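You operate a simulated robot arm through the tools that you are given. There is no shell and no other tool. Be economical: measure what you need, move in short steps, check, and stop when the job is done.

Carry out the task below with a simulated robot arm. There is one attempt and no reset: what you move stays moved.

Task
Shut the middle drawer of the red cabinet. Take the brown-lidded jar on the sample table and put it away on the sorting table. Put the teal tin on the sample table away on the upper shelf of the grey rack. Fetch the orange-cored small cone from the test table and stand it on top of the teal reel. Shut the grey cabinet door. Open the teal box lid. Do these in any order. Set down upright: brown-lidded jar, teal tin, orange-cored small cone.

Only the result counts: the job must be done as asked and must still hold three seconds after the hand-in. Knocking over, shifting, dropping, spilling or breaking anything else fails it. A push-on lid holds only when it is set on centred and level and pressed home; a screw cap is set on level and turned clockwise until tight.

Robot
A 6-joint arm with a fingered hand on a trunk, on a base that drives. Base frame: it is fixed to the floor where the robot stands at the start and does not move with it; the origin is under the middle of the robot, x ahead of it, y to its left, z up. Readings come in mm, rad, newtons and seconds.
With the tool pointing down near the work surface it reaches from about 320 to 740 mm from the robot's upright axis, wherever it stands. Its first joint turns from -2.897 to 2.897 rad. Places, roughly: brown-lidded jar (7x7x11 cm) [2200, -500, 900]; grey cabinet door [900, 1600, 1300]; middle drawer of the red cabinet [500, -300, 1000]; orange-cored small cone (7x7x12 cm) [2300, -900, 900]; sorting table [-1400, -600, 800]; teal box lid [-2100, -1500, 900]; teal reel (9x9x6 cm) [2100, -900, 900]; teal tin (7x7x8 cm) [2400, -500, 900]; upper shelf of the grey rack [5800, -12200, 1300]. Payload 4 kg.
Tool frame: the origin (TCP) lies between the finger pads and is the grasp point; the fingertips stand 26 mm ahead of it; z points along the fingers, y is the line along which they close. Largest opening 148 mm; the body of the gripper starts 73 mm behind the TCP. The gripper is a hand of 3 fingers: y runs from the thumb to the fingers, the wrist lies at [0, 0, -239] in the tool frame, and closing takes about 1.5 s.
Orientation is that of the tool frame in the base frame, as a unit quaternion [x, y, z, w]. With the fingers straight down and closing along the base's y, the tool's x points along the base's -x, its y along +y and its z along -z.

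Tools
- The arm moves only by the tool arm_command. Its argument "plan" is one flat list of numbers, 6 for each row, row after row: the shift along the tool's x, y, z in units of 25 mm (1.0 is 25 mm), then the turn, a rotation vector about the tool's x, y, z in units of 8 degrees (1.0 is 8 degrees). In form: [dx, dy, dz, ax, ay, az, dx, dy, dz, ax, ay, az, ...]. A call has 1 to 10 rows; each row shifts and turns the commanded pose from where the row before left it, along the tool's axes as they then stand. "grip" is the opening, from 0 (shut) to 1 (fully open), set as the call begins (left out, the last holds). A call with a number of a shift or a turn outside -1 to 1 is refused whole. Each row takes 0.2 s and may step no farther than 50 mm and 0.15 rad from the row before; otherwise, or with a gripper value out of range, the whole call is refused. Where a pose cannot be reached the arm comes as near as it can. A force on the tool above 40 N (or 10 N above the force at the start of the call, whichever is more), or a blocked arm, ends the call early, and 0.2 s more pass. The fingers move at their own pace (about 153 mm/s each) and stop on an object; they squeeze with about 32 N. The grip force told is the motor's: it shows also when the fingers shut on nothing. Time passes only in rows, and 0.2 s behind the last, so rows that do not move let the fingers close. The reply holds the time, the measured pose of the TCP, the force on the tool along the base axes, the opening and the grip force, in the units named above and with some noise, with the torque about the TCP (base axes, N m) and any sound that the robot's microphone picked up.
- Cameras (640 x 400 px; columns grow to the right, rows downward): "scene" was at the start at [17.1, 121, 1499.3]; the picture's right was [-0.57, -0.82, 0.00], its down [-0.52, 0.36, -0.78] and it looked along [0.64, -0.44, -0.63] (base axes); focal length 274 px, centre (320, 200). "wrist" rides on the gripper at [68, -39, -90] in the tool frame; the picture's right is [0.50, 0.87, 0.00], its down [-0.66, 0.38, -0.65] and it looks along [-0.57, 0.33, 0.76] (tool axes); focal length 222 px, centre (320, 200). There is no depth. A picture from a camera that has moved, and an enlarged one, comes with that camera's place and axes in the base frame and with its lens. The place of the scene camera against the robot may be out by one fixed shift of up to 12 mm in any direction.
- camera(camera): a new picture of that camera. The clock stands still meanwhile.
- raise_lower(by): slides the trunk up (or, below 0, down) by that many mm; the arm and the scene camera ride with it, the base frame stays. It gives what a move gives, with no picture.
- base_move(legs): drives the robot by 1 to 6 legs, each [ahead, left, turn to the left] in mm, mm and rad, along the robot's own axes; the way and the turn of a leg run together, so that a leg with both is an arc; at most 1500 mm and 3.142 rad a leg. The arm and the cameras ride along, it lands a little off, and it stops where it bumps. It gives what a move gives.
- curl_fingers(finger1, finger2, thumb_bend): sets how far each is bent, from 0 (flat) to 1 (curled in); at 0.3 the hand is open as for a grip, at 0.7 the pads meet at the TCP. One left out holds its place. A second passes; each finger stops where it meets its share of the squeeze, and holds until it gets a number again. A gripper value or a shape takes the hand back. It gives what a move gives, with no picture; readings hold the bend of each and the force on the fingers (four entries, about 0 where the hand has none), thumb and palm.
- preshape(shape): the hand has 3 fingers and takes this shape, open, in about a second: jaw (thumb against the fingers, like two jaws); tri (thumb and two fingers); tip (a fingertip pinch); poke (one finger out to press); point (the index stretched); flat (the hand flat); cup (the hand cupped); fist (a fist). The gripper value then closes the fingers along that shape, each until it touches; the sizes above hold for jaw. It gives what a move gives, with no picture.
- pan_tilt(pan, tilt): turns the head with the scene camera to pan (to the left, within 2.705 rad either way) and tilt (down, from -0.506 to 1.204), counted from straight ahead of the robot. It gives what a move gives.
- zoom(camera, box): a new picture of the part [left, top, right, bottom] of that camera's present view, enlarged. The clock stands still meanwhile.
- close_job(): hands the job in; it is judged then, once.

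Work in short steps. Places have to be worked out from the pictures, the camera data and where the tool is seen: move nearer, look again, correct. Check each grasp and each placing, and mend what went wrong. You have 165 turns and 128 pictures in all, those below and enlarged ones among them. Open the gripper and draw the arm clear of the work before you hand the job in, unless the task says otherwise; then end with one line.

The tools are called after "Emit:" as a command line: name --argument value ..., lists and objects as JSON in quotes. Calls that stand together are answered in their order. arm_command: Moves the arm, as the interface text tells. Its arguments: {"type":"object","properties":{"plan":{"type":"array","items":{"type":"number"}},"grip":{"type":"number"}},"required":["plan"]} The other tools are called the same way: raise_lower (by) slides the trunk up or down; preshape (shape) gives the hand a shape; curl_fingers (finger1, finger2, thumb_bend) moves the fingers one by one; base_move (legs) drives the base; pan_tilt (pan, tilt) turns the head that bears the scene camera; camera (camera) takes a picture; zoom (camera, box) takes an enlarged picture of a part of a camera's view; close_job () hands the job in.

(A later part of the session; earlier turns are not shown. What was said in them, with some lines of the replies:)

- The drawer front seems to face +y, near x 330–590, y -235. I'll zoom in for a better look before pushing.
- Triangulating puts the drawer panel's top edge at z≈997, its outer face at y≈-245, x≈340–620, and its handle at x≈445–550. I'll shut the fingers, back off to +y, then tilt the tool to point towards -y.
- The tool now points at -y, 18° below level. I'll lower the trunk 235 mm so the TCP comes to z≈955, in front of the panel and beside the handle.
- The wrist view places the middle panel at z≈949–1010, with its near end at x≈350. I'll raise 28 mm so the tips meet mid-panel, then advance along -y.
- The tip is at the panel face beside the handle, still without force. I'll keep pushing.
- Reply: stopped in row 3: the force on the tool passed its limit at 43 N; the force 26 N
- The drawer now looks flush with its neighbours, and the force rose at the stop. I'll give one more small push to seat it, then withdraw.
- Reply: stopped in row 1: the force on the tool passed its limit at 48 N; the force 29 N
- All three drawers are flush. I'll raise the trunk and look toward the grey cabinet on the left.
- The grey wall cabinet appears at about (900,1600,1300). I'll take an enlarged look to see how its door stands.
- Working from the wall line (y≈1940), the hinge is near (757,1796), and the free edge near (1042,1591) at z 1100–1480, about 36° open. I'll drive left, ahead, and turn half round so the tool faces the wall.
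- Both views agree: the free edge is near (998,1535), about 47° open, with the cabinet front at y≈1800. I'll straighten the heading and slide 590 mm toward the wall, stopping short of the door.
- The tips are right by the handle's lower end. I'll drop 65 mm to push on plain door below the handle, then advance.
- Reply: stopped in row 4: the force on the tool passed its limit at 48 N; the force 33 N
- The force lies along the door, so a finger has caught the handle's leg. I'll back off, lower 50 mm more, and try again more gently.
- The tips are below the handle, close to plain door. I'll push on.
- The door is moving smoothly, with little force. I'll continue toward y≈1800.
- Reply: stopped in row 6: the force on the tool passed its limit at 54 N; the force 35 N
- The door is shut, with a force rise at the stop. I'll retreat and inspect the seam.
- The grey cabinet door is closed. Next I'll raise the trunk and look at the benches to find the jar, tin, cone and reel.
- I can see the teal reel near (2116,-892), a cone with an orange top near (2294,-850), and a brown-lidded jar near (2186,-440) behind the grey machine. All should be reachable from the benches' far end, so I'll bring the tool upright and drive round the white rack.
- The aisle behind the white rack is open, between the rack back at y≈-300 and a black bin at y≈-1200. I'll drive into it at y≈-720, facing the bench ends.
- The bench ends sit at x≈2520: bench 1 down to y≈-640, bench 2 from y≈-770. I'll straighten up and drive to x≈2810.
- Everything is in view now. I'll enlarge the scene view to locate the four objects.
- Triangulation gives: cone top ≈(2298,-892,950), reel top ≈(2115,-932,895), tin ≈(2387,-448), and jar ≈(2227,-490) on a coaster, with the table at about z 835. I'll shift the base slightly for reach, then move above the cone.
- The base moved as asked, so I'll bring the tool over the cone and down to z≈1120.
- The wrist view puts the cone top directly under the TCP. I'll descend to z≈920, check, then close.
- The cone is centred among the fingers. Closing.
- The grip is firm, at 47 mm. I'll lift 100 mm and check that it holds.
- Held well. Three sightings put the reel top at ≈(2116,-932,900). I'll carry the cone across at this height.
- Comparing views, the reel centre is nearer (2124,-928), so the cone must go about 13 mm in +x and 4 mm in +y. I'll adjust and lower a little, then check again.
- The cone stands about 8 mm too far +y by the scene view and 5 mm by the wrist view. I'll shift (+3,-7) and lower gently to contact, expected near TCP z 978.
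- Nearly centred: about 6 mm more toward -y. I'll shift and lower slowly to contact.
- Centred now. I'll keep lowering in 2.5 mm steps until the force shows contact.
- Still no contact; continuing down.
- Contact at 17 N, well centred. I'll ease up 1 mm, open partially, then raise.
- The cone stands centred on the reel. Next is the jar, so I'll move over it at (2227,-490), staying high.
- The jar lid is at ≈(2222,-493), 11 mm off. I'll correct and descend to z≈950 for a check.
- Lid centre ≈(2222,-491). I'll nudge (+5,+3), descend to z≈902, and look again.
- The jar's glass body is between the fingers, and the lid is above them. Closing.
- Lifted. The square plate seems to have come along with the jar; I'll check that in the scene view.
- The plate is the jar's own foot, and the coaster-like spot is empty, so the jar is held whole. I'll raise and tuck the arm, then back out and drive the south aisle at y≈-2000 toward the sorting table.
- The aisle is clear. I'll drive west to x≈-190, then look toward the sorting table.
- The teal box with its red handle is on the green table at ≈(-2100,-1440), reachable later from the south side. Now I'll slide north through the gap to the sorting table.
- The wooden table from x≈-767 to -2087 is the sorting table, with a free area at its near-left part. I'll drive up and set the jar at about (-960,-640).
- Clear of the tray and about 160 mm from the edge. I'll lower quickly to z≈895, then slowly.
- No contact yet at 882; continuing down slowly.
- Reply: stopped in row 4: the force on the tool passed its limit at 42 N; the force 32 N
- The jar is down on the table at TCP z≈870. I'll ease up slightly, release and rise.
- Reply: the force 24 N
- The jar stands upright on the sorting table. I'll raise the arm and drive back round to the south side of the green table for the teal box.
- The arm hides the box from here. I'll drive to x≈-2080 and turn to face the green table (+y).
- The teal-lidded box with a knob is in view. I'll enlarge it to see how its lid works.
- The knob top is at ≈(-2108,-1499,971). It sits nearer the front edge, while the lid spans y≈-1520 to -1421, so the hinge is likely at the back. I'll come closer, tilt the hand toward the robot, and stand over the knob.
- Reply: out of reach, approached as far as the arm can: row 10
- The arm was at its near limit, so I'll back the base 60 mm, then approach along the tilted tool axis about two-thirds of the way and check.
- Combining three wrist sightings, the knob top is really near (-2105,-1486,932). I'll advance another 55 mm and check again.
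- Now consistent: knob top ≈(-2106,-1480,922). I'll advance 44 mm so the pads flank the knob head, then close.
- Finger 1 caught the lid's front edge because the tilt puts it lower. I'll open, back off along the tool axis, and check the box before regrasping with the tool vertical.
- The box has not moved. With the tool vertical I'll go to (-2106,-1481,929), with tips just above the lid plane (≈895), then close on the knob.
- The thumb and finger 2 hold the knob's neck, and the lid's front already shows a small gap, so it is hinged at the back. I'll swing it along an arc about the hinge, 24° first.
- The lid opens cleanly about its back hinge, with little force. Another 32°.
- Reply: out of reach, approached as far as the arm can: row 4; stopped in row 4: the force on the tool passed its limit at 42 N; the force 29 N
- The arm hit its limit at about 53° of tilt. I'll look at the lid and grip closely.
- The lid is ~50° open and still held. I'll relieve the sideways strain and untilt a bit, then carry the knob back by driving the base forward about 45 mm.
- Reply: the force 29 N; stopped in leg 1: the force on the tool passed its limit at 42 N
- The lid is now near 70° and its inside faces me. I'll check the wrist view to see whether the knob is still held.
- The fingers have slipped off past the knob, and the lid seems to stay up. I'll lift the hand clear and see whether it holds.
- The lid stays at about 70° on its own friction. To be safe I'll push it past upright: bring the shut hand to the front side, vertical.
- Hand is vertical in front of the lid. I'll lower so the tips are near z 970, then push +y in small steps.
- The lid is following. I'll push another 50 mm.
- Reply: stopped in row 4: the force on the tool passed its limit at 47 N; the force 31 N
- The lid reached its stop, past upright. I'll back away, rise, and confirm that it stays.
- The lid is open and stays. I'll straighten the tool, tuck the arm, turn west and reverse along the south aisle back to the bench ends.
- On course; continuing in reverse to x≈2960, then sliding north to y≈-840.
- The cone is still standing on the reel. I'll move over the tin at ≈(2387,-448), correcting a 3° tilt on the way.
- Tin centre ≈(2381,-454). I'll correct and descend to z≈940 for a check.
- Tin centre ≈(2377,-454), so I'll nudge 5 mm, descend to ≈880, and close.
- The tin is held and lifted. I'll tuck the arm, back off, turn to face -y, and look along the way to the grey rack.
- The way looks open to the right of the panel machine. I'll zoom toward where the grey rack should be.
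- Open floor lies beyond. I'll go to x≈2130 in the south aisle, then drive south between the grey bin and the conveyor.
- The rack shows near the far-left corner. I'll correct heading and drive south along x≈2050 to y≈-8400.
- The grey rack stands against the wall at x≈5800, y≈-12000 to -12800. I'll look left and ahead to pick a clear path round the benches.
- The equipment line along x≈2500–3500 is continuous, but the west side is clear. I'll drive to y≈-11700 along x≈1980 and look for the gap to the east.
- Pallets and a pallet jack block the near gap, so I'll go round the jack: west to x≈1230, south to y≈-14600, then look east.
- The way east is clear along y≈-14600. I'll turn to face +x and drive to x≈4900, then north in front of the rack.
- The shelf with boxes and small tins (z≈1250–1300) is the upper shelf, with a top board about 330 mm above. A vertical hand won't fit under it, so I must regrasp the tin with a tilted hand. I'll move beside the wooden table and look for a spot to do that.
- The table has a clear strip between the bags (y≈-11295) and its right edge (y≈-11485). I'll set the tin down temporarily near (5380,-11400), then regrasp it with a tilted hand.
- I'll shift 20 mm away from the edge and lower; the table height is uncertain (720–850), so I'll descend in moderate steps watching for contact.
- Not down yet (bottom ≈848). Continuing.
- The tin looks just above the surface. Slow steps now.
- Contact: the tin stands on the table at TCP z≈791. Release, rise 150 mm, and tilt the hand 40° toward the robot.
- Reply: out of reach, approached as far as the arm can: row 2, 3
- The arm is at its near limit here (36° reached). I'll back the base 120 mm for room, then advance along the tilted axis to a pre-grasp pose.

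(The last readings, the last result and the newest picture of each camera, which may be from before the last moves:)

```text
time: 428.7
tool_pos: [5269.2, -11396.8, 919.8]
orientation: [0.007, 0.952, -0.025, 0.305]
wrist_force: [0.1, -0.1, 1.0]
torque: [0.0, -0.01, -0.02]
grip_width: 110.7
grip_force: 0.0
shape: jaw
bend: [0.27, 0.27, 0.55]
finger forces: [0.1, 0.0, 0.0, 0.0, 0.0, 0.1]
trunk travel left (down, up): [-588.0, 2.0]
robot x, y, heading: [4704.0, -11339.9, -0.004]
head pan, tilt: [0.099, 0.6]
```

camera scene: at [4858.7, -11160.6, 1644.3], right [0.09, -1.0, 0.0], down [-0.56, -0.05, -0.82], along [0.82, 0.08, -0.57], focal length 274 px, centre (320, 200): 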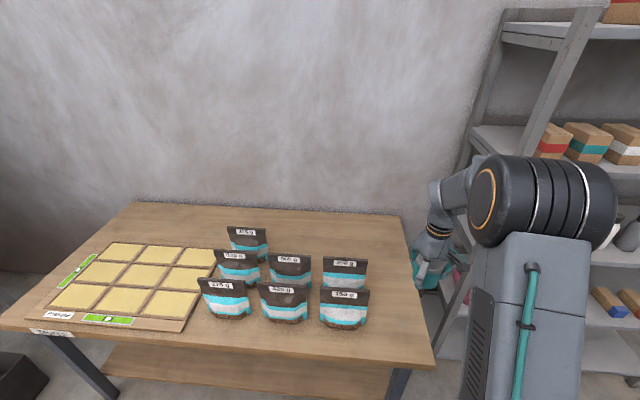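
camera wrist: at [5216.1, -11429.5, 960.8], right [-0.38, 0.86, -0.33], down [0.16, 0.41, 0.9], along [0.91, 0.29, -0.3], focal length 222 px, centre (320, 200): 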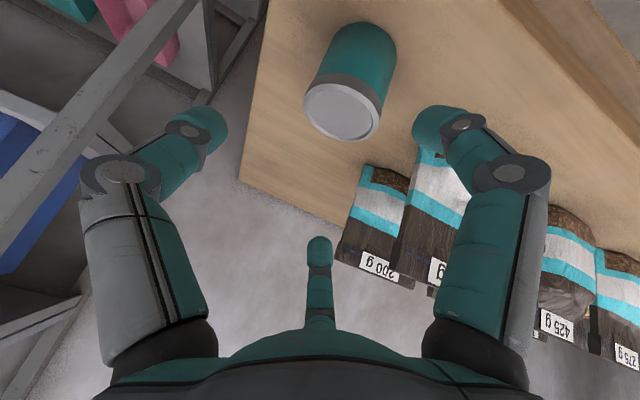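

The command now tracks the measured pose. I'll level the roll, bring the tilt to 40°, and advance to the pre-grasp point.

Emit:
arm_command --plan '[-0.07, 0.1, 0.8, -0.1, -0.14, 0, -0.07, 0.1, 0.8, -0.1, -0.14, 0, -0.07, 0.1, 0.8, -0.1, -0.14, 0, -0.07, 0.1, 0.8, -0.08, -0.13, 0]'

Emit:
camera --camera "wrist"

```text
time: 429.7
tool_pos: [5323.6, -11387.2, 863.1]
orientation: [-0.003, 0.94, 0.001, 0.342]
wrist_force: [0.7, -0.8, -0.8]
torque: [0.0, 0.02, 0.02]
grip_width: 110.8
grip_force: 0.0
shape: jaw
bend: [0.27, 0.27, 0.55]
finger forces: [0.1, 0.0, 0.0, 0.0, 0.1, 0.1]
trunk travel left (down, up): [-588.0, 2.0]
robot x, y, heading: [4703.5, -11338.8, -0.008]
head pan, tilt: [0.099, 0.6]
```

```text
17 pictures are left
camera wrist: at [5213.7, -11427.3, 888.1], right [-0.39, 0.86, -0.32], down [0.08, 0.38, 0.92], along [0.92, 0.33, -0.21], focal length 222 px, centre (320, 200)
```

wrist: 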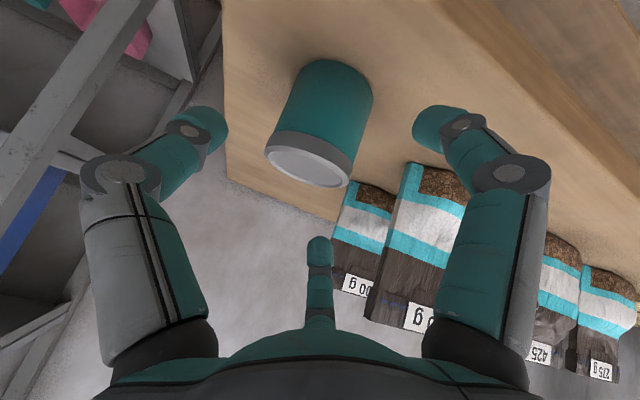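

The tin is centred; its top is near z 830, so the table is ≈750. I'll narrow the opening and advance so the TCP reaches (5378,-11387,811).

Emit:
arm_command --plan '[-0.08, 0, 0.6, 0, 0, 0, -0.08, 0, 0.7, 0, 0, 0, -0.08, 0, 0.8, 0, 0, 0, -0.08, 0, 0.88, 0, 0, 0]' --grip 0.62

Emit:
camera --camera "wrist"

```text
time: 430.7
tool_pos: [5375.9, -11391.4, 812.3]
orientation: [-0.002, 0.939, -0.001, 0.343]
wrist_force: [-0.6, 0.5, 2.7]
torque: [0.03, 0.02, -0.02]
grip_width: 91.1
grip_force: 0.0
shape: jaw
bend: [0.32, 0.31, 0.7]
finger forces: [1.8, 0.0, 0.1, 0.1, 0.0, 0.0]
trunk travel left (down, up): [-588.0, 2.0]
robot x, y, heading: [4701.0, -11340.0, -0.006]
head pan, tilt: [0.099, 0.6]
```

```text
16 pictures are left
camera wrist: at [5265.8, -11429.0, 838.0], right [-0.39, 0.86, -0.32], down [0.08, 0.38, 0.92], along [0.92, 0.33, -0.21], focal length 222 px, centre (320, 200)
```

wrist: 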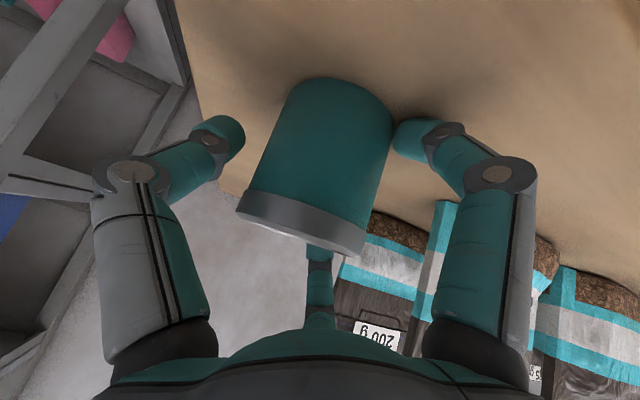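

Finger 1 just brushes the table. I'll rise 3 mm and close.

Emit:
arm_command --plan '[-0.08, 0, -0.1, 0, 0, 0]'

Emit:
arm_command --plan '[0, 0, 0, 0, 0, 0, 0, 0, 0, 0, 0, 0, 0, 0, 0, 0, 0, 0, 0, 0, 0, 0, 0, 0, 0, 0, 0, 0, 0, 0, 0, 0, 0, 0, 0, 0]' --grip 0

Emit:
camera --camera "wrist"

```text
time: 431.1
tool_pos: [5375.5, -11389.8, 813.8]
orientation: [-0.001, 0.94, 0.0, 0.341]
wrist_force: [-0.4, 0.0, 0.7]
torque: [0.02, 0.04, 0.02]
grip_width: 91.8
grip_force: 0.2
shape: jaw
bend: [0.31, 0.31, 0.7]
finger forces: [0.0, 0.0, 0.0, 0.0, 0.0, 0.0]
trunk travel left (down, up): [-588.0, 2.0]
robot x, y, heading: [4701.3, -11337.3, -0.007]
head pan, tilt: [0.099, 0.6]
```

```text
time: 432.5
tool_pos: [5375.6, -11389.4, 814.0]
orientation: [-0.002, 0.939, 0.0, 0.343]
wrist_force: [-1.6, -0.4, 5.6]
torque: [-0.02, 0.28, 0.02]
grip_width: 67.4
grip_force: 32.4
shape: jaw
bend: [0.34, 0.77, 0.7]
finger forces: [26.0, 26.0, 0.0, 0.1, 29.4, 0.0]
trunk travel left (down, up): [-588.0, 2.0]
robot x, y, heading: [4702.8, -11337.6, -0.005]
head pan, tilt: [0.099, 0.6]
```

```text
15 pictures are left
camera wrist: at [5265.6, -11428.7, 840.7], right [-0.39, 0.86, -0.32], down [0.08, 0.38, 0.92], along [0.92, 0.33, -0.22], focal length 222 px, centre (320, 200)
```

wrist: 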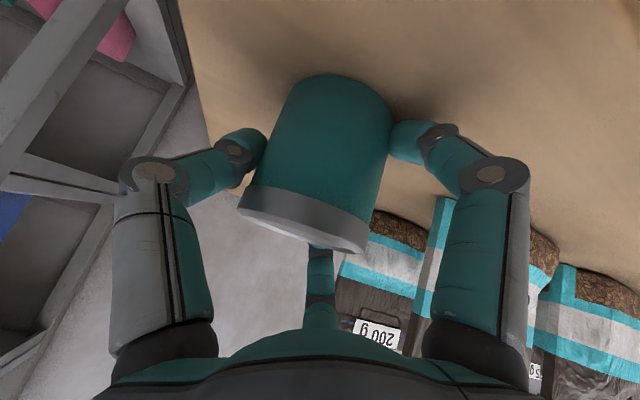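

All three fingers press evenly. I'll lift straight up and check the tin stays upright.

Emit:
arm_command --plan '[-0.2, 0, -0.24, 0, 0, 0, -0.4, 0, -0.48, 0, 0, 0, -0.6, 0, -0.7, 0, 0, 0, -0.6, 0, -0.7, 0, 0, 0, -0.6, 0, -0.7, 0, 0, 0]'

Emit:
zoom --camera "scene" --box '[330, 200, 490, 370]'

```text
time: 433.7
tool_pos: [5377.5, -11389.8, 905.4]
orientation: [-0.001, 0.94, -0.001, 0.341]
wrist_force: [-0.3, 0.3, -2.2]
torque: [0.04, 0.01, 0.01]
grip_width: 67.1
grip_force: 32.3
shape: jaw
bend: [0.34, 0.78, 0.7]
finger forces: [23.8, 24.8, 0.0, 0.0, 29.0, 0.0]
trunk travel left (down, up): [-588.0, 2.0]
robot x, y, heading: [4701.8, -11337.5, -0.004]
head pan, tilt: [0.099, 0.6]
```

```text
2.35 times, centred on (410, 285) of scene
camera zoom: at [4737.9, -11159.8, 1644.3], right [0.09, -1.0, 0.0], down [-0.56, -0.05, -0.82], along [0.82, 0.08, -0.57], focal length 644 px, centre (108, 0)
```

zoom: 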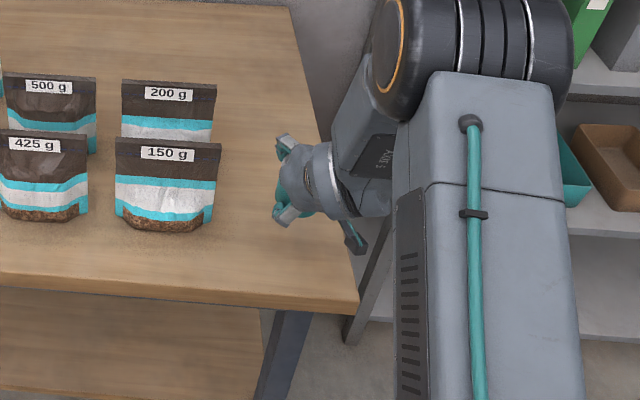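

The tin is held securely, bottom about 64 mm below the TCP. I'll raise it to z≈1400 and move in front of the rack.

Emit:
arm_command --plan '[-0.8, 0, -0.96, 0, 0, 0, -0.8, 0, -0.96, 0, 0, 0, -0.8, 0, -0.96, 0, 0, 0, -0.8, 0, -0.96, 0, 0, 0, -0.8, 0, -0.96, 0, 0, 0, -0.8, 0, -0.96, 0, 0, 0, -0.8, 0, -0.96, 0, 0, 0, -0.8, 0, -0.96, 0, 0, 0]'

Emit:
base_move --legs '[[0, -1060, 0]]'

Emit:
arm_command --plan '[-0.8, 0, -0.96, 0, 0, 0, -0.8, 0, -0.96, 0, 0, 0, -0.8, 0, -0.96, 0, 0, 0, -0.8, 0, -0.96, 0, 0, 0, -0.8, 0, -0.96, 0, 0, 0, -0.8, 0, -0.96, 0, 0, 0, -0.8, 0, -0.96, 0, 0, 0, -0.8, 0, -0.96, 0, 0, 0]'

Emit:
camera --camera "wrist"

Emit:
pan_tilt --pan -0.1 --tilt 0.4

Emit:
camera --camera "scene"

```text
time: 435.5
tool_pos: [5378.0, -11387.9, 1156.0]
orientation: [-0.002, 0.94, -0.001, 0.342]
wrist_force: [0.1, 0.6, -1.8]
torque: [0.05, -0.01, -0.02]
grip_width: 66.8
grip_force: 31.9
shape: jaw
bend: [0.34, 0.78, 0.7]
finger forces: [24.0, 24.9, 0.0, 0.1, 28.8, 0.0]
trunk travel left (down, up): [-588.0, 2.0]
robot x, y, heading: [4703.4, -11335.9, -0.008]
head pan, tilt: [0.099, 0.6]
```

```text
time: 441.0
tool_pos: [5376.1, -12454.7, 1156.8]
orientation: [-0.006, 0.939, 0.001, 0.343]
wrist_force: [0.4, 0.8, -2.5]
torque: [0.01, 0.01, -0.04]
grip_width: 67.1
grip_force: 32.2
shape: jaw
bend: [0.34, 0.78, 0.7]
finger forces: [23.9, 24.7, 0.1, 0.0, 28.8, 0.0]
trunk travel left (down, up): [-588.0, 2.0]
robot x, y, heading: [4697.1, -12411.2, 0.002]
head pan, tilt: [0.099, 0.6]
```

```text
time: 442.8
tool_pos: [5375.2, -12456.5, 1407.7]
orientation: [-0.006, 0.939, 0.001, 0.343]
wrist_force: [0.8, -0.8, -2.9]
torque: [0.05, 0.03, 0.0]
grip_width: 66.6
grip_force: 32.0
shape: jaw
bend: [0.34, 0.78, 0.7]
finger forces: [24.1, 24.7, 0.0, 0.0, 28.8, 0.0]
trunk travel left (down, up): [-588.0, 2.0]
robot x, y, heading: [4699.2, -12407.1, -0.0]
head pan, tilt: [0.099, 0.6]
```

```text
13 pictures are left
camera wrist: at [5265.0, -12497.3, 1432.8], right [-0.39, 0.86, -0.32], down [0.08, 0.38, 0.92], along [0.92, 0.34, -0.22], focal length 222 px, centre (320, 200)
```

wrist: 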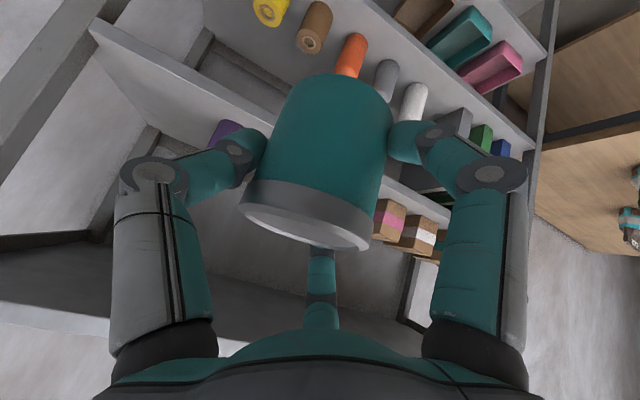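

```text
time: 443.5
tool_pos: [5376.1, -12456.8, 1405.8]
orientation: [-0.007, 0.94, 0.002, 0.342]
wrist_force: [0.4, 0.2, -2.2]
torque: [0.02, 0.03, -0.01]
grip_width: 66.5
grip_force: 31.6
shape: jaw
bend: [0.34, 0.78, 0.7]
finger forces: [24.2, 24.6, 0.1, 0.1, 28.8, 0.0]
trunk travel left (down, up): [-588.0, 2.0]
robot x, y, heading: [4698.4, -12416.2, 0.001]
head pan, tilt: [-0.099, 0.4]
```

```text
12 pictures are left
camera scene: at [4737.9, -12251.0, 1662.5], right [-0.1, -1.0, 0.0], down [-0.39, 0.04, -0.92], along [0.92, -0.09, -0.39], focal length 274 px, centre (320, 200)
```

scene: 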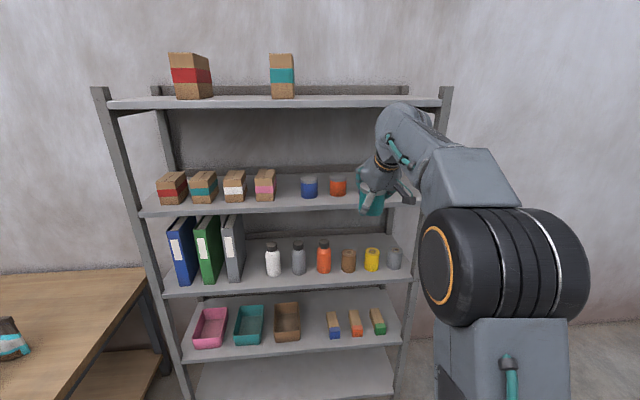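

Rack geometry: upper shelf front edge x≈5697, z≈1235, spanning y≈-11690 to -12747, with the top board at z≈1603. I'll zoom on the shelf to choose the slot.

Emit:
zoom --camera "scene" --box '[140, 130, 440, 230]'

```text
2.13 times, centred on (290, 180) of scene
camera zoom: at [4737.9, -12251.0, 1662.5], right [-0.1, -1.0, 0.0], down [-0.39, 0.04, -0.92], along [0.92, -0.09, -0.39], focal length 583 px, centre (384, 243)
```

zoom: 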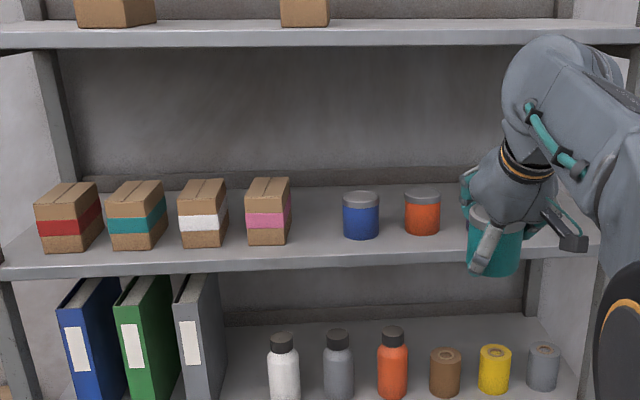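

The gap between the pink-band box (right edge y≈-12168) and the blue tin (left edge ≈-12274) is about 105 mm wide. I'll put the teal tin in front of it, at about (5741,-12213). First I'll lower to z≈1336, shift left, and approach.

Emit:
arm_command --plan '[0.6, 0, 0.71, 0, 0, 0, 0.6, 0, 0.71, 0, 0, 0, 0.6, 0, 0.71, 0, 0, 0]'

Emit:
base_move --legs '[[0, 243, 0], [260, 0, 0]]'

Emit:
camera --camera "wrist"

Emit:
camera --camera "scene"

```text
time: 444.3
tool_pos: [5374.1, -12458.4, 1336.0]
orientation: [-0.006, 0.94, 0.002, 0.341]
wrist_force: [-0.5, 0.7, -2.5]
torque: [0.02, -0.02, 0.0]
grip_width: 66.2
grip_force: 32.2
shape: jaw
bend: [0.34, 0.78, 0.7]
finger forces: [24.1, 24.7, 0.2, 0.0, 28.8, 0.1]
trunk travel left (down, up): [-588.0, 2.0]
robot x, y, heading: [4698.6, -12409.4, 0.004]
head pan, tilt: [-0.099, 0.4]
```

```text
time: 447.6
tool_pos: [5631.6, -12217.3, 1336.6]
orientation: [-0.005, 0.94, 0.001, 0.342]
wrist_force: [0.3, 0.4, -2.1]
torque: [0.01, 0.0, -0.01]
grip_width: 66.3
grip_force: 31.9
shape: jaw
bend: [0.34, 0.78, 0.7]
finger forces: [24.1, 24.7, 0.0, 0.1, 28.8, 0.0]
trunk travel left (down, up): [-588.0, 2.0]
robot x, y, heading: [4957.7, -12170.1, -0.005]
head pan, tilt: [-0.099, 0.4]
```

```text
10 pictures are left
camera wrist: at [5522.2, -12256.6, 1363.2], right [-0.39, 0.86, -0.32], down [0.08, 0.38, 0.92], along [0.92, 0.34, -0.22], focal length 222 px, centre (320, 200)
```

wrist: 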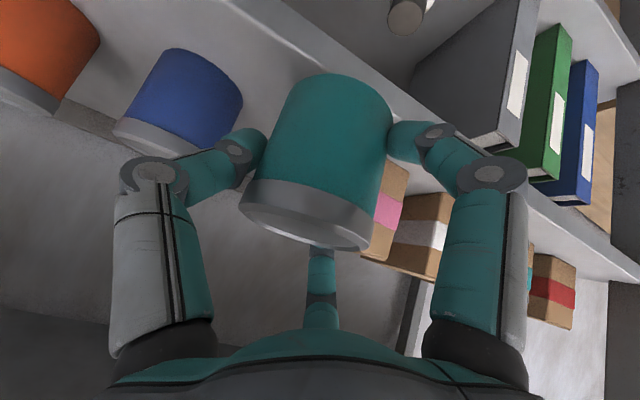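

```text
9 pictures are left
camera scene: at [4996.6, -12008.8, 1662.5], right [-0.1, -1.0, 0.0], down [-0.39, 0.04, -0.92], along [0.92, -0.09, -0.39], focal length 274 px, centre (320, 200)
```

scene: 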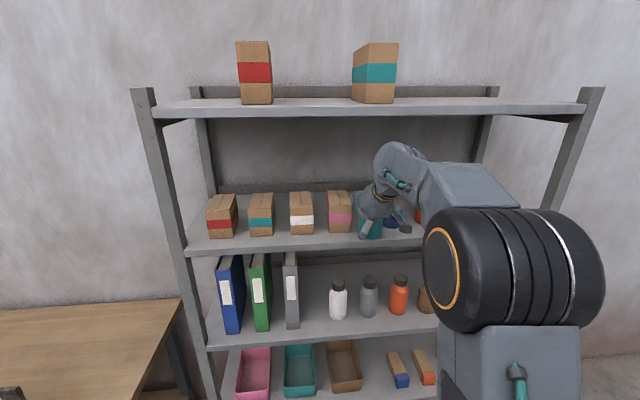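

Combining the wrist and both scene views, the shelf is really at z≈1267 with its front edge at x≈5617. So the tin already hovers just above the front lip. I'll rise 18 mm, go 28 mm further in, and check.

Emit:
arm_command --plan '[-0.46, 0, -0.55, 0, 0, 0, -0.43, -0.1, 0.36, 0, 0, 0, -0.43, -0.1, 0.36, 0, 0, 0]'

Emit:
zoom --camera "scene" --box '[280, 160, 460, 270]'

```text
time: 448.4
tool_pos: [5660.6, -12221.2, 1356.0]
orientation: [-0.006, 0.94, 0.001, 0.341]
wrist_force: [-0.4, -0.4, -2.3]
torque: [0.03, -0.02, -0.01]
grip_width: 66.3
grip_force: 32.0
shape: jaw
bend: [0.34, 0.78, 0.7]
finger forces: [24.2, 24.7, 0.0, 0.1, 28.8, 0.0]
trunk travel left (down, up): [-588.0, 2.0]
robot x, y, heading: [4956.2, -12173.5, -0.003]
head pan, tilt: [-0.099, 0.4]
```

```text
3.56 times, centred on (370, 215) of scene
camera zoom: at [4996.3, -12008.9, 1662.5], right [-0.1, -0.99, 0.0], down [-0.39, 0.04, -0.92], along [0.92, -0.09, -0.39], focal length 972 px, centre (142, 147)
```

zoom: 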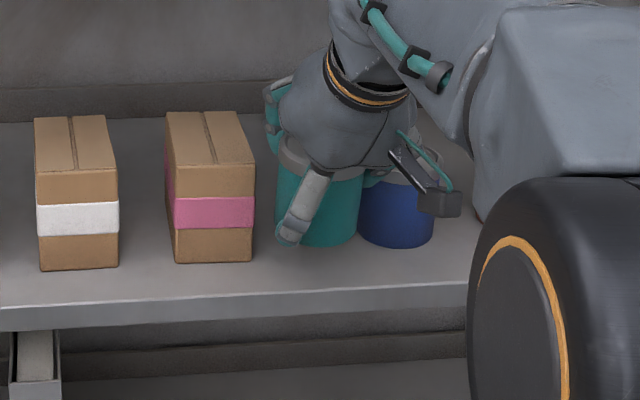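

The tin hovers between the pink box and the blue tin. I'll shift 8 mm toward the front and 5 mm toward the box, to give the thumb room, then lower to near contact.

Emit:
arm_command --plan '[0.245, 0.2, -0.2, 0, 0, 0, 0.2, 0, 0.24, 0, 0, 0, 0.2, 0, 0.24, 0, 0, 0, 0.1, 0, 0.12, 0, 0, 0]'

Emit:
arm_command --plan '[0.06, 0, 0.075, 0, 0, 0, 0.06, 0, 0.075, 0, 0, 0, 0.06, 0, 0.075, 0, 0, 0, 0, 0, 0, 0, 0, 0]'

Emit:
zoom --camera "scene" --box '[280, 160, 460, 270]'

```text
time: 449.4
tool_pos: [5652.6, -12217.1, 1336.2]
orientation: [-0.005, 0.94, 0.0, 0.342]
wrist_force: [-0.5, 0.1, -1.8]
torque: [0.0, 0.03, 0.01]
grip_width: 65.9
grip_force: 32.1
shape: jaw
bend: [0.34, 0.78, 0.7]
finger forces: [24.1, 24.6, 0.0, 0.0, 28.9, 0.0]
trunk travel left (down, up): [-588.0, 2.0]
robot x, y, heading: [4958.6, -12170.2, 0.0]
head pan, tilt: [-0.099, 0.4]
```

```text
time: 450.4
tool_pos: [5652.7, -12217.4, 1327.8]
orientation: [-0.005, 0.94, 0.001, 0.342]
wrist_force: [0.5, 0.1, -1.1]
torque: [-0.01, -0.01, -0.03]
grip_width: 66.1
grip_force: 32.2
shape: jaw
bend: [0.34, 0.78, 0.7]
finger forces: [24.0, 24.5, 0.0, 0.0, 28.7, 0.0]
trunk travel left (down, up): [-588.0, 2.0]
robot x, y, heading: [4955.3, -12167.0, 0.005]
head pan, tilt: [-0.099, 0.4]
```

```text
3.56 times, centred on (370, 215) of scene
camera zoom: at [4995.8, -12008.8, 1662.5], right [-0.1, -1.0, 0.0], down [-0.39, 0.04, -0.92], along [0.92, -0.09, -0.39], focal length 972 px, centre (142, 147)
```

zoom: 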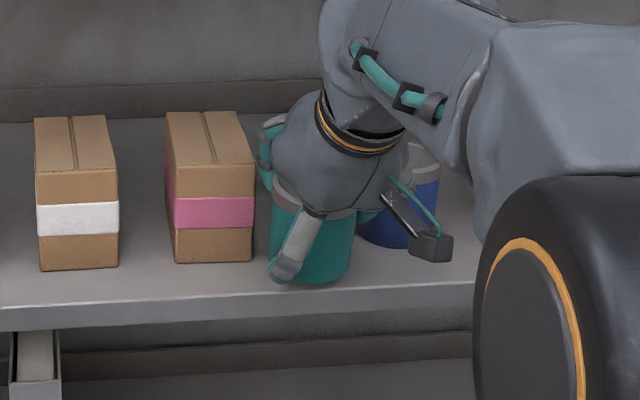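

Its front rim is close to the shelf edge, so I'll go 12 mm further in, then continue down in 2 mm steps.

Emit:
arm_command --plan '[-0.37, 0, 0.31, 0, 0, 0, 0.05, 0, 0.06, 0, 0, 0, 0.05, 0, 0.06, 0, 0, 0, 0, 0, 0, 0, 0, 0]'

Emit:
arm_command --plan '[0.05, 0, 0.06, 0, 0, 0, 0.05, 0, 0.06, 0, 0, 0, 0, 0, 0, 0, 0, 0]'

```text
time: 451.4
tool_pos: [5662.6, -12216.9, 1326.2]
orientation: [-0.005, 0.94, 0.001, 0.342]
wrist_force: [-0.5, 0.5, -2.6]
torque: [-0.02, 0.02, 0.01]
grip_width: 66.2
grip_force: 32.1
shape: jaw
bend: [0.34, 0.78, 0.7]
finger forces: [24.1, 24.6, 0.0, 0.0, 28.8, 0.0]
trunk travel left (down, up): [-588.0, 2.0]
robot x, y, heading: [4956.0, -12165.8, -0.001]
head pan, tilt: [-0.099, 0.4]
```

```text
time: 452.2
tool_pos: [5663.8, -12216.2, 1321.6]
orientation: [-0.005, 0.94, 0.001, 0.342]
wrist_force: [0.3, -0.1, -2.5]
torque: [0.02, 0.0, 0.01]
grip_width: 66.2
grip_force: 32.0
shape: jaw
bend: [0.34, 0.78, 0.7]
finger forces: [24.0, 24.6, 0.0, 0.0, 28.8, 0.0]
trunk travel left (down, up): [-588.0, 2.0]
robot x, y, heading: [4956.8, -12169.0, 0.0]
head pan, tilt: [-0.099, 0.4]
```

No contact yet; continuing down.

Emit:
arm_command --plan '[0.06, 0, 0.075, 0, 0, 0, 0.06, 0, 0.075, 0, 0, 0, 0.06, 0, 0.075, 0, 0, 0, 0, 0, 0, 0, 0, 0]'

Emit:
zoom --camera "scene" --box '[300, 190, 440, 270]'

```text
time: 453.2
tool_pos: [5663.3, -12217.1, 1316.3]
orientation: [-0.005, 0.939, 0.001, 0.345]
wrist_force: [4.0, -2.8, 17.4]
torque: [-0.28, 0.24, 0.09]
grip_width: 66.3
grip_force: 32.0
shape: jaw
bend: [0.35, 0.78, 0.7]
finger forces: [27.4, 30.5, 0.1, 0.0, 34.3, 0.0]
trunk travel left (down, up): [-588.0, 2.0]
robot x, y, heading: [4958.9, -12171.5, 0.0]
head pan, tilt: [-0.099, 0.4]
```

```text
4.57 times, centred on (370, 230) of scene
camera zoom: at [4994.7, -12009.1, 1662.8], right [-0.1, -0.99, 0.0], down [-0.39, 0.04, -0.92], along [0.92, -0.09, -0.39], focal length 1250 px, centre (91, 63)
```

zoom: 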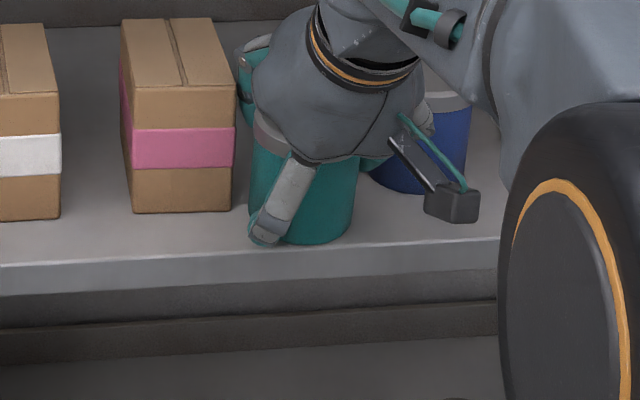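

Contact at 17 N with the tin just inside the shelf edge. I'll open slightly, rise straight up a few mm, then open further to come off cleanly.

Emit:
arm_command --plan '[0, 0, 0, 0, 0, 0, 0, 0, 0, 0, 0, 0, 0, 0, 0, 0, 0, 0, 0, 0, 0, 0, 0, 0]' --grip 0.54

Emit:
zoom --camera "scene" --box '[300, 190, 440, 270]'

```text
time: 454.2
tool_pos: [5662.3, -12216.3, 1313.0]
orientation: [-0.005, 0.94, 0.001, 0.342]
wrist_force: [-0.2, 0.8, -0.1]
torque: [0.03, 0.01, 0.0]
grip_width: 79.7
grip_force: 0.0
shape: jaw
bend: [0.34, 0.35, 0.7]
finger forces: [0.4, 0.2, 0.0, 0.0, 0.1, 0.1]
trunk travel left (down, up): [-588.0, 2.0]
robot x, y, heading: [4955.8, -12170.7, 0.001]
head pan, tilt: [-0.099, 0.4]
```

```text
4.57 times, centred on (370, 230) of scene
camera zoom: at [4995.5, -12008.7, 1662.5], right [-0.1, -1.0, 0.0], down [-0.39, 0.04, -0.92], along [0.92, -0.09, -0.39], focal length 1250 px, centre (91, 63)
```

zoom: 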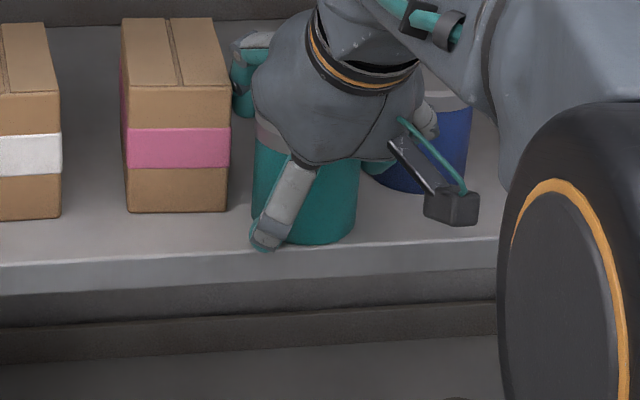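

Finger 2 has nudged the pink box by about 3 mm on opening, so I won't open further. I'll ease 3 mm toward -y, away from the box, and rise straight up.

Emit:
arm_command --plan '[0, -0.12, 0, 0, 0, 0, -0.15, 0, -0.18, 0, 0, 0, -0.25, 0, -0.3, 0, 0, 0, -0.38, 0, -0.46, 0, 0, 0, -0.38, 0, -0.46, 0, 0, 0, -0.38, 0, -0.46, 0, 0, 0, -0.38, 0, -0.46, 0, 0, 0]'

Emit:
zoom --camera "scene" --box '[300, 190, 440, 270]'

```text
time: 455.8
tool_pos: [5664.3, -12219.5, 1387.4]
orientation: [-0.005, 0.939, 0.001, 0.343]
wrist_force: [-0.6, -0.8, -0.8]
torque: [0.0, -0.02, -0.03]
grip_width: 79.7
grip_force: 0.1
shape: jaw
bend: [0.34, 0.35, 0.7]
finger forces: [0.0, 0.0, 0.0, 0.0, 0.0, 0.0]
trunk travel left (down, up): [-588.0, 2.0]
robot x, y, heading: [4955.2, -12169.0, 0.0]
head pan, tilt: [-0.099, 0.4]
```

```text
4.57 times, centred on (370, 230) of scene
camera zoom: at [4995.6, -12008.8, 1662.5], right [-0.1, -0.99, 0.0], down [-0.39, 0.04, -0.92], along [0.92, -0.09, -0.39], focal length 1250 px, centre (91, 63)
```

zoom: 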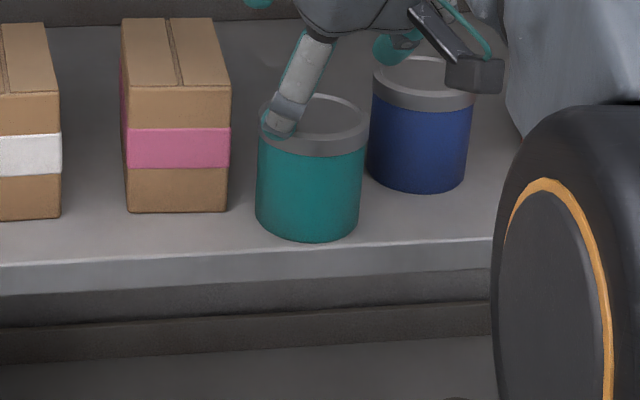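

The teal tin stands upright on the shelf. I'll rise 15 mm more and back the base straight out.

Emit:
arm_command --plan '[-0.38, 0, -0.46, 0, 0, 0]'

Emit:
base_move --legs '[[-350, 0, 0]]'

Emit:
camera --camera "scene"

Emit:
zoom --camera "scene" --box '[170, 140, 450, 290]'

```text
time: 456.2
tool_pos: [5662.2, -12219.4, 1405.0]
orientation: [-0.005, 0.94, 0.001, 0.342]
wrist_force: [0.4, -0.4, 0.9]
torque: [-0.02, -0.02, -0.01]
grip_width: 79.8
grip_force: 0.1
shape: jaw
bend: [0.34, 0.35, 0.7]
finger forces: [0.0, 0.0, 0.1, 0.1, 0.1, 0.1]
trunk travel left (down, up): [-588.0, 2.0]
robot x, y, heading: [4955.3, -12168.4, 0.003]
head pan, tilt: [-0.099, 0.4]
```

```text
time: 458.5
tool_pos: [5311.4, -12219.9, 1404.0]
orientation: [-0.006, 0.94, 0.001, 0.342]
wrist_force: [-0.2, -0.8, 1.0]
torque: [0.04, -0.01, 0.02]
grip_width: 79.7
grip_force: 0.0
shape: jaw
bend: [0.34, 0.35, 0.7]
finger forces: [0.0, 0.0, 0.1, 0.1, 0.0, 0.1]
trunk travel left (down, up): [-588.0, 2.0]
robot x, y, heading: [4606.1, -12172.5, 0.003]
head pan, tilt: [-0.099, 0.4]
```

```text
3 pictures are left
camera scene: at [4643.4, -12008.9, 1662.6], right [-0.1, -1.0, 0.0], down [-0.39, 0.04, -0.92], along [0.92, -0.09, -0.39], focal length 274 px, centre (320, 200)
```

scene: 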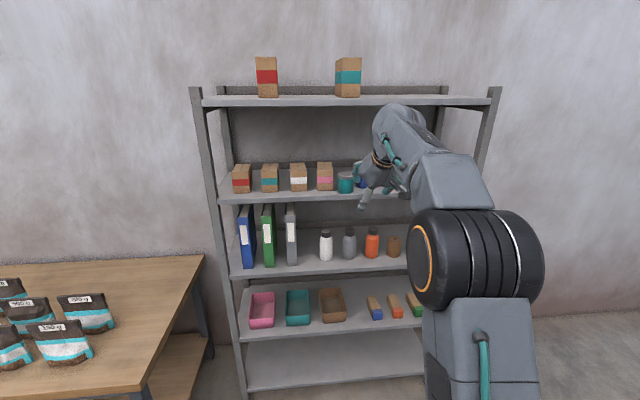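

```text
2.29 times, centred on (310, 215) of scene
camera zoom: at [4643.4, -12008.9, 1662.6], right [-0.1, -1.0, 0.0], down [-0.39, 0.04, -0.92], along [0.92, -0.09, -0.39], focal length 625 px, centre (343, 166)
```

zoom: 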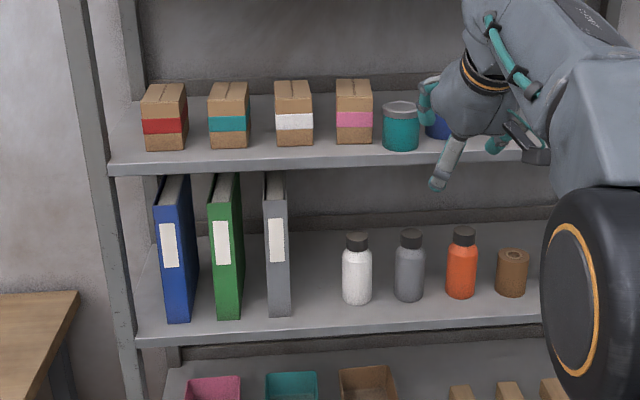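

All six parts are done and the tin stands upright on the upper shelf. I'll open the hand fully, clear of the rack, and hand in.

Emit:
arm_command --plan '[0, 0, 0, 0, 0, 0, 0, 0, 0, 0, 0, 0, 0, 0, 0, 0, 0, 0]' --grip 1

Emit:
close_job

```text
time: 459.3
tool_pos: [5312.7, -12219.0, 1405.0]
orientation: [-0.006, 0.94, 0.001, 0.342]
wrist_force: [0.1, -0.5, 0.1]
torque: [-0.04, -0.04, 0.01]
grip_width: 147.9
grip_force: 0.1
shape: jaw
bend: [0.3, 0.3, 0.3]
finger forces: [0.1, 0.0, 0.1, 0.0, 0.1, 0.0]
trunk travel left (down, up): [-588.0, 2.0]
robot x, y, heading: [4602.6, -12169.4, -0.001]
head pan, tilt: [-0.099, 0.4]
```

```text
The job is handed in.
```

All six tasks are done and handed in, with one slip: a finger shifted the pink-banded box on the grey rack by about 3 mm as I released the teal tin, and I left it there.
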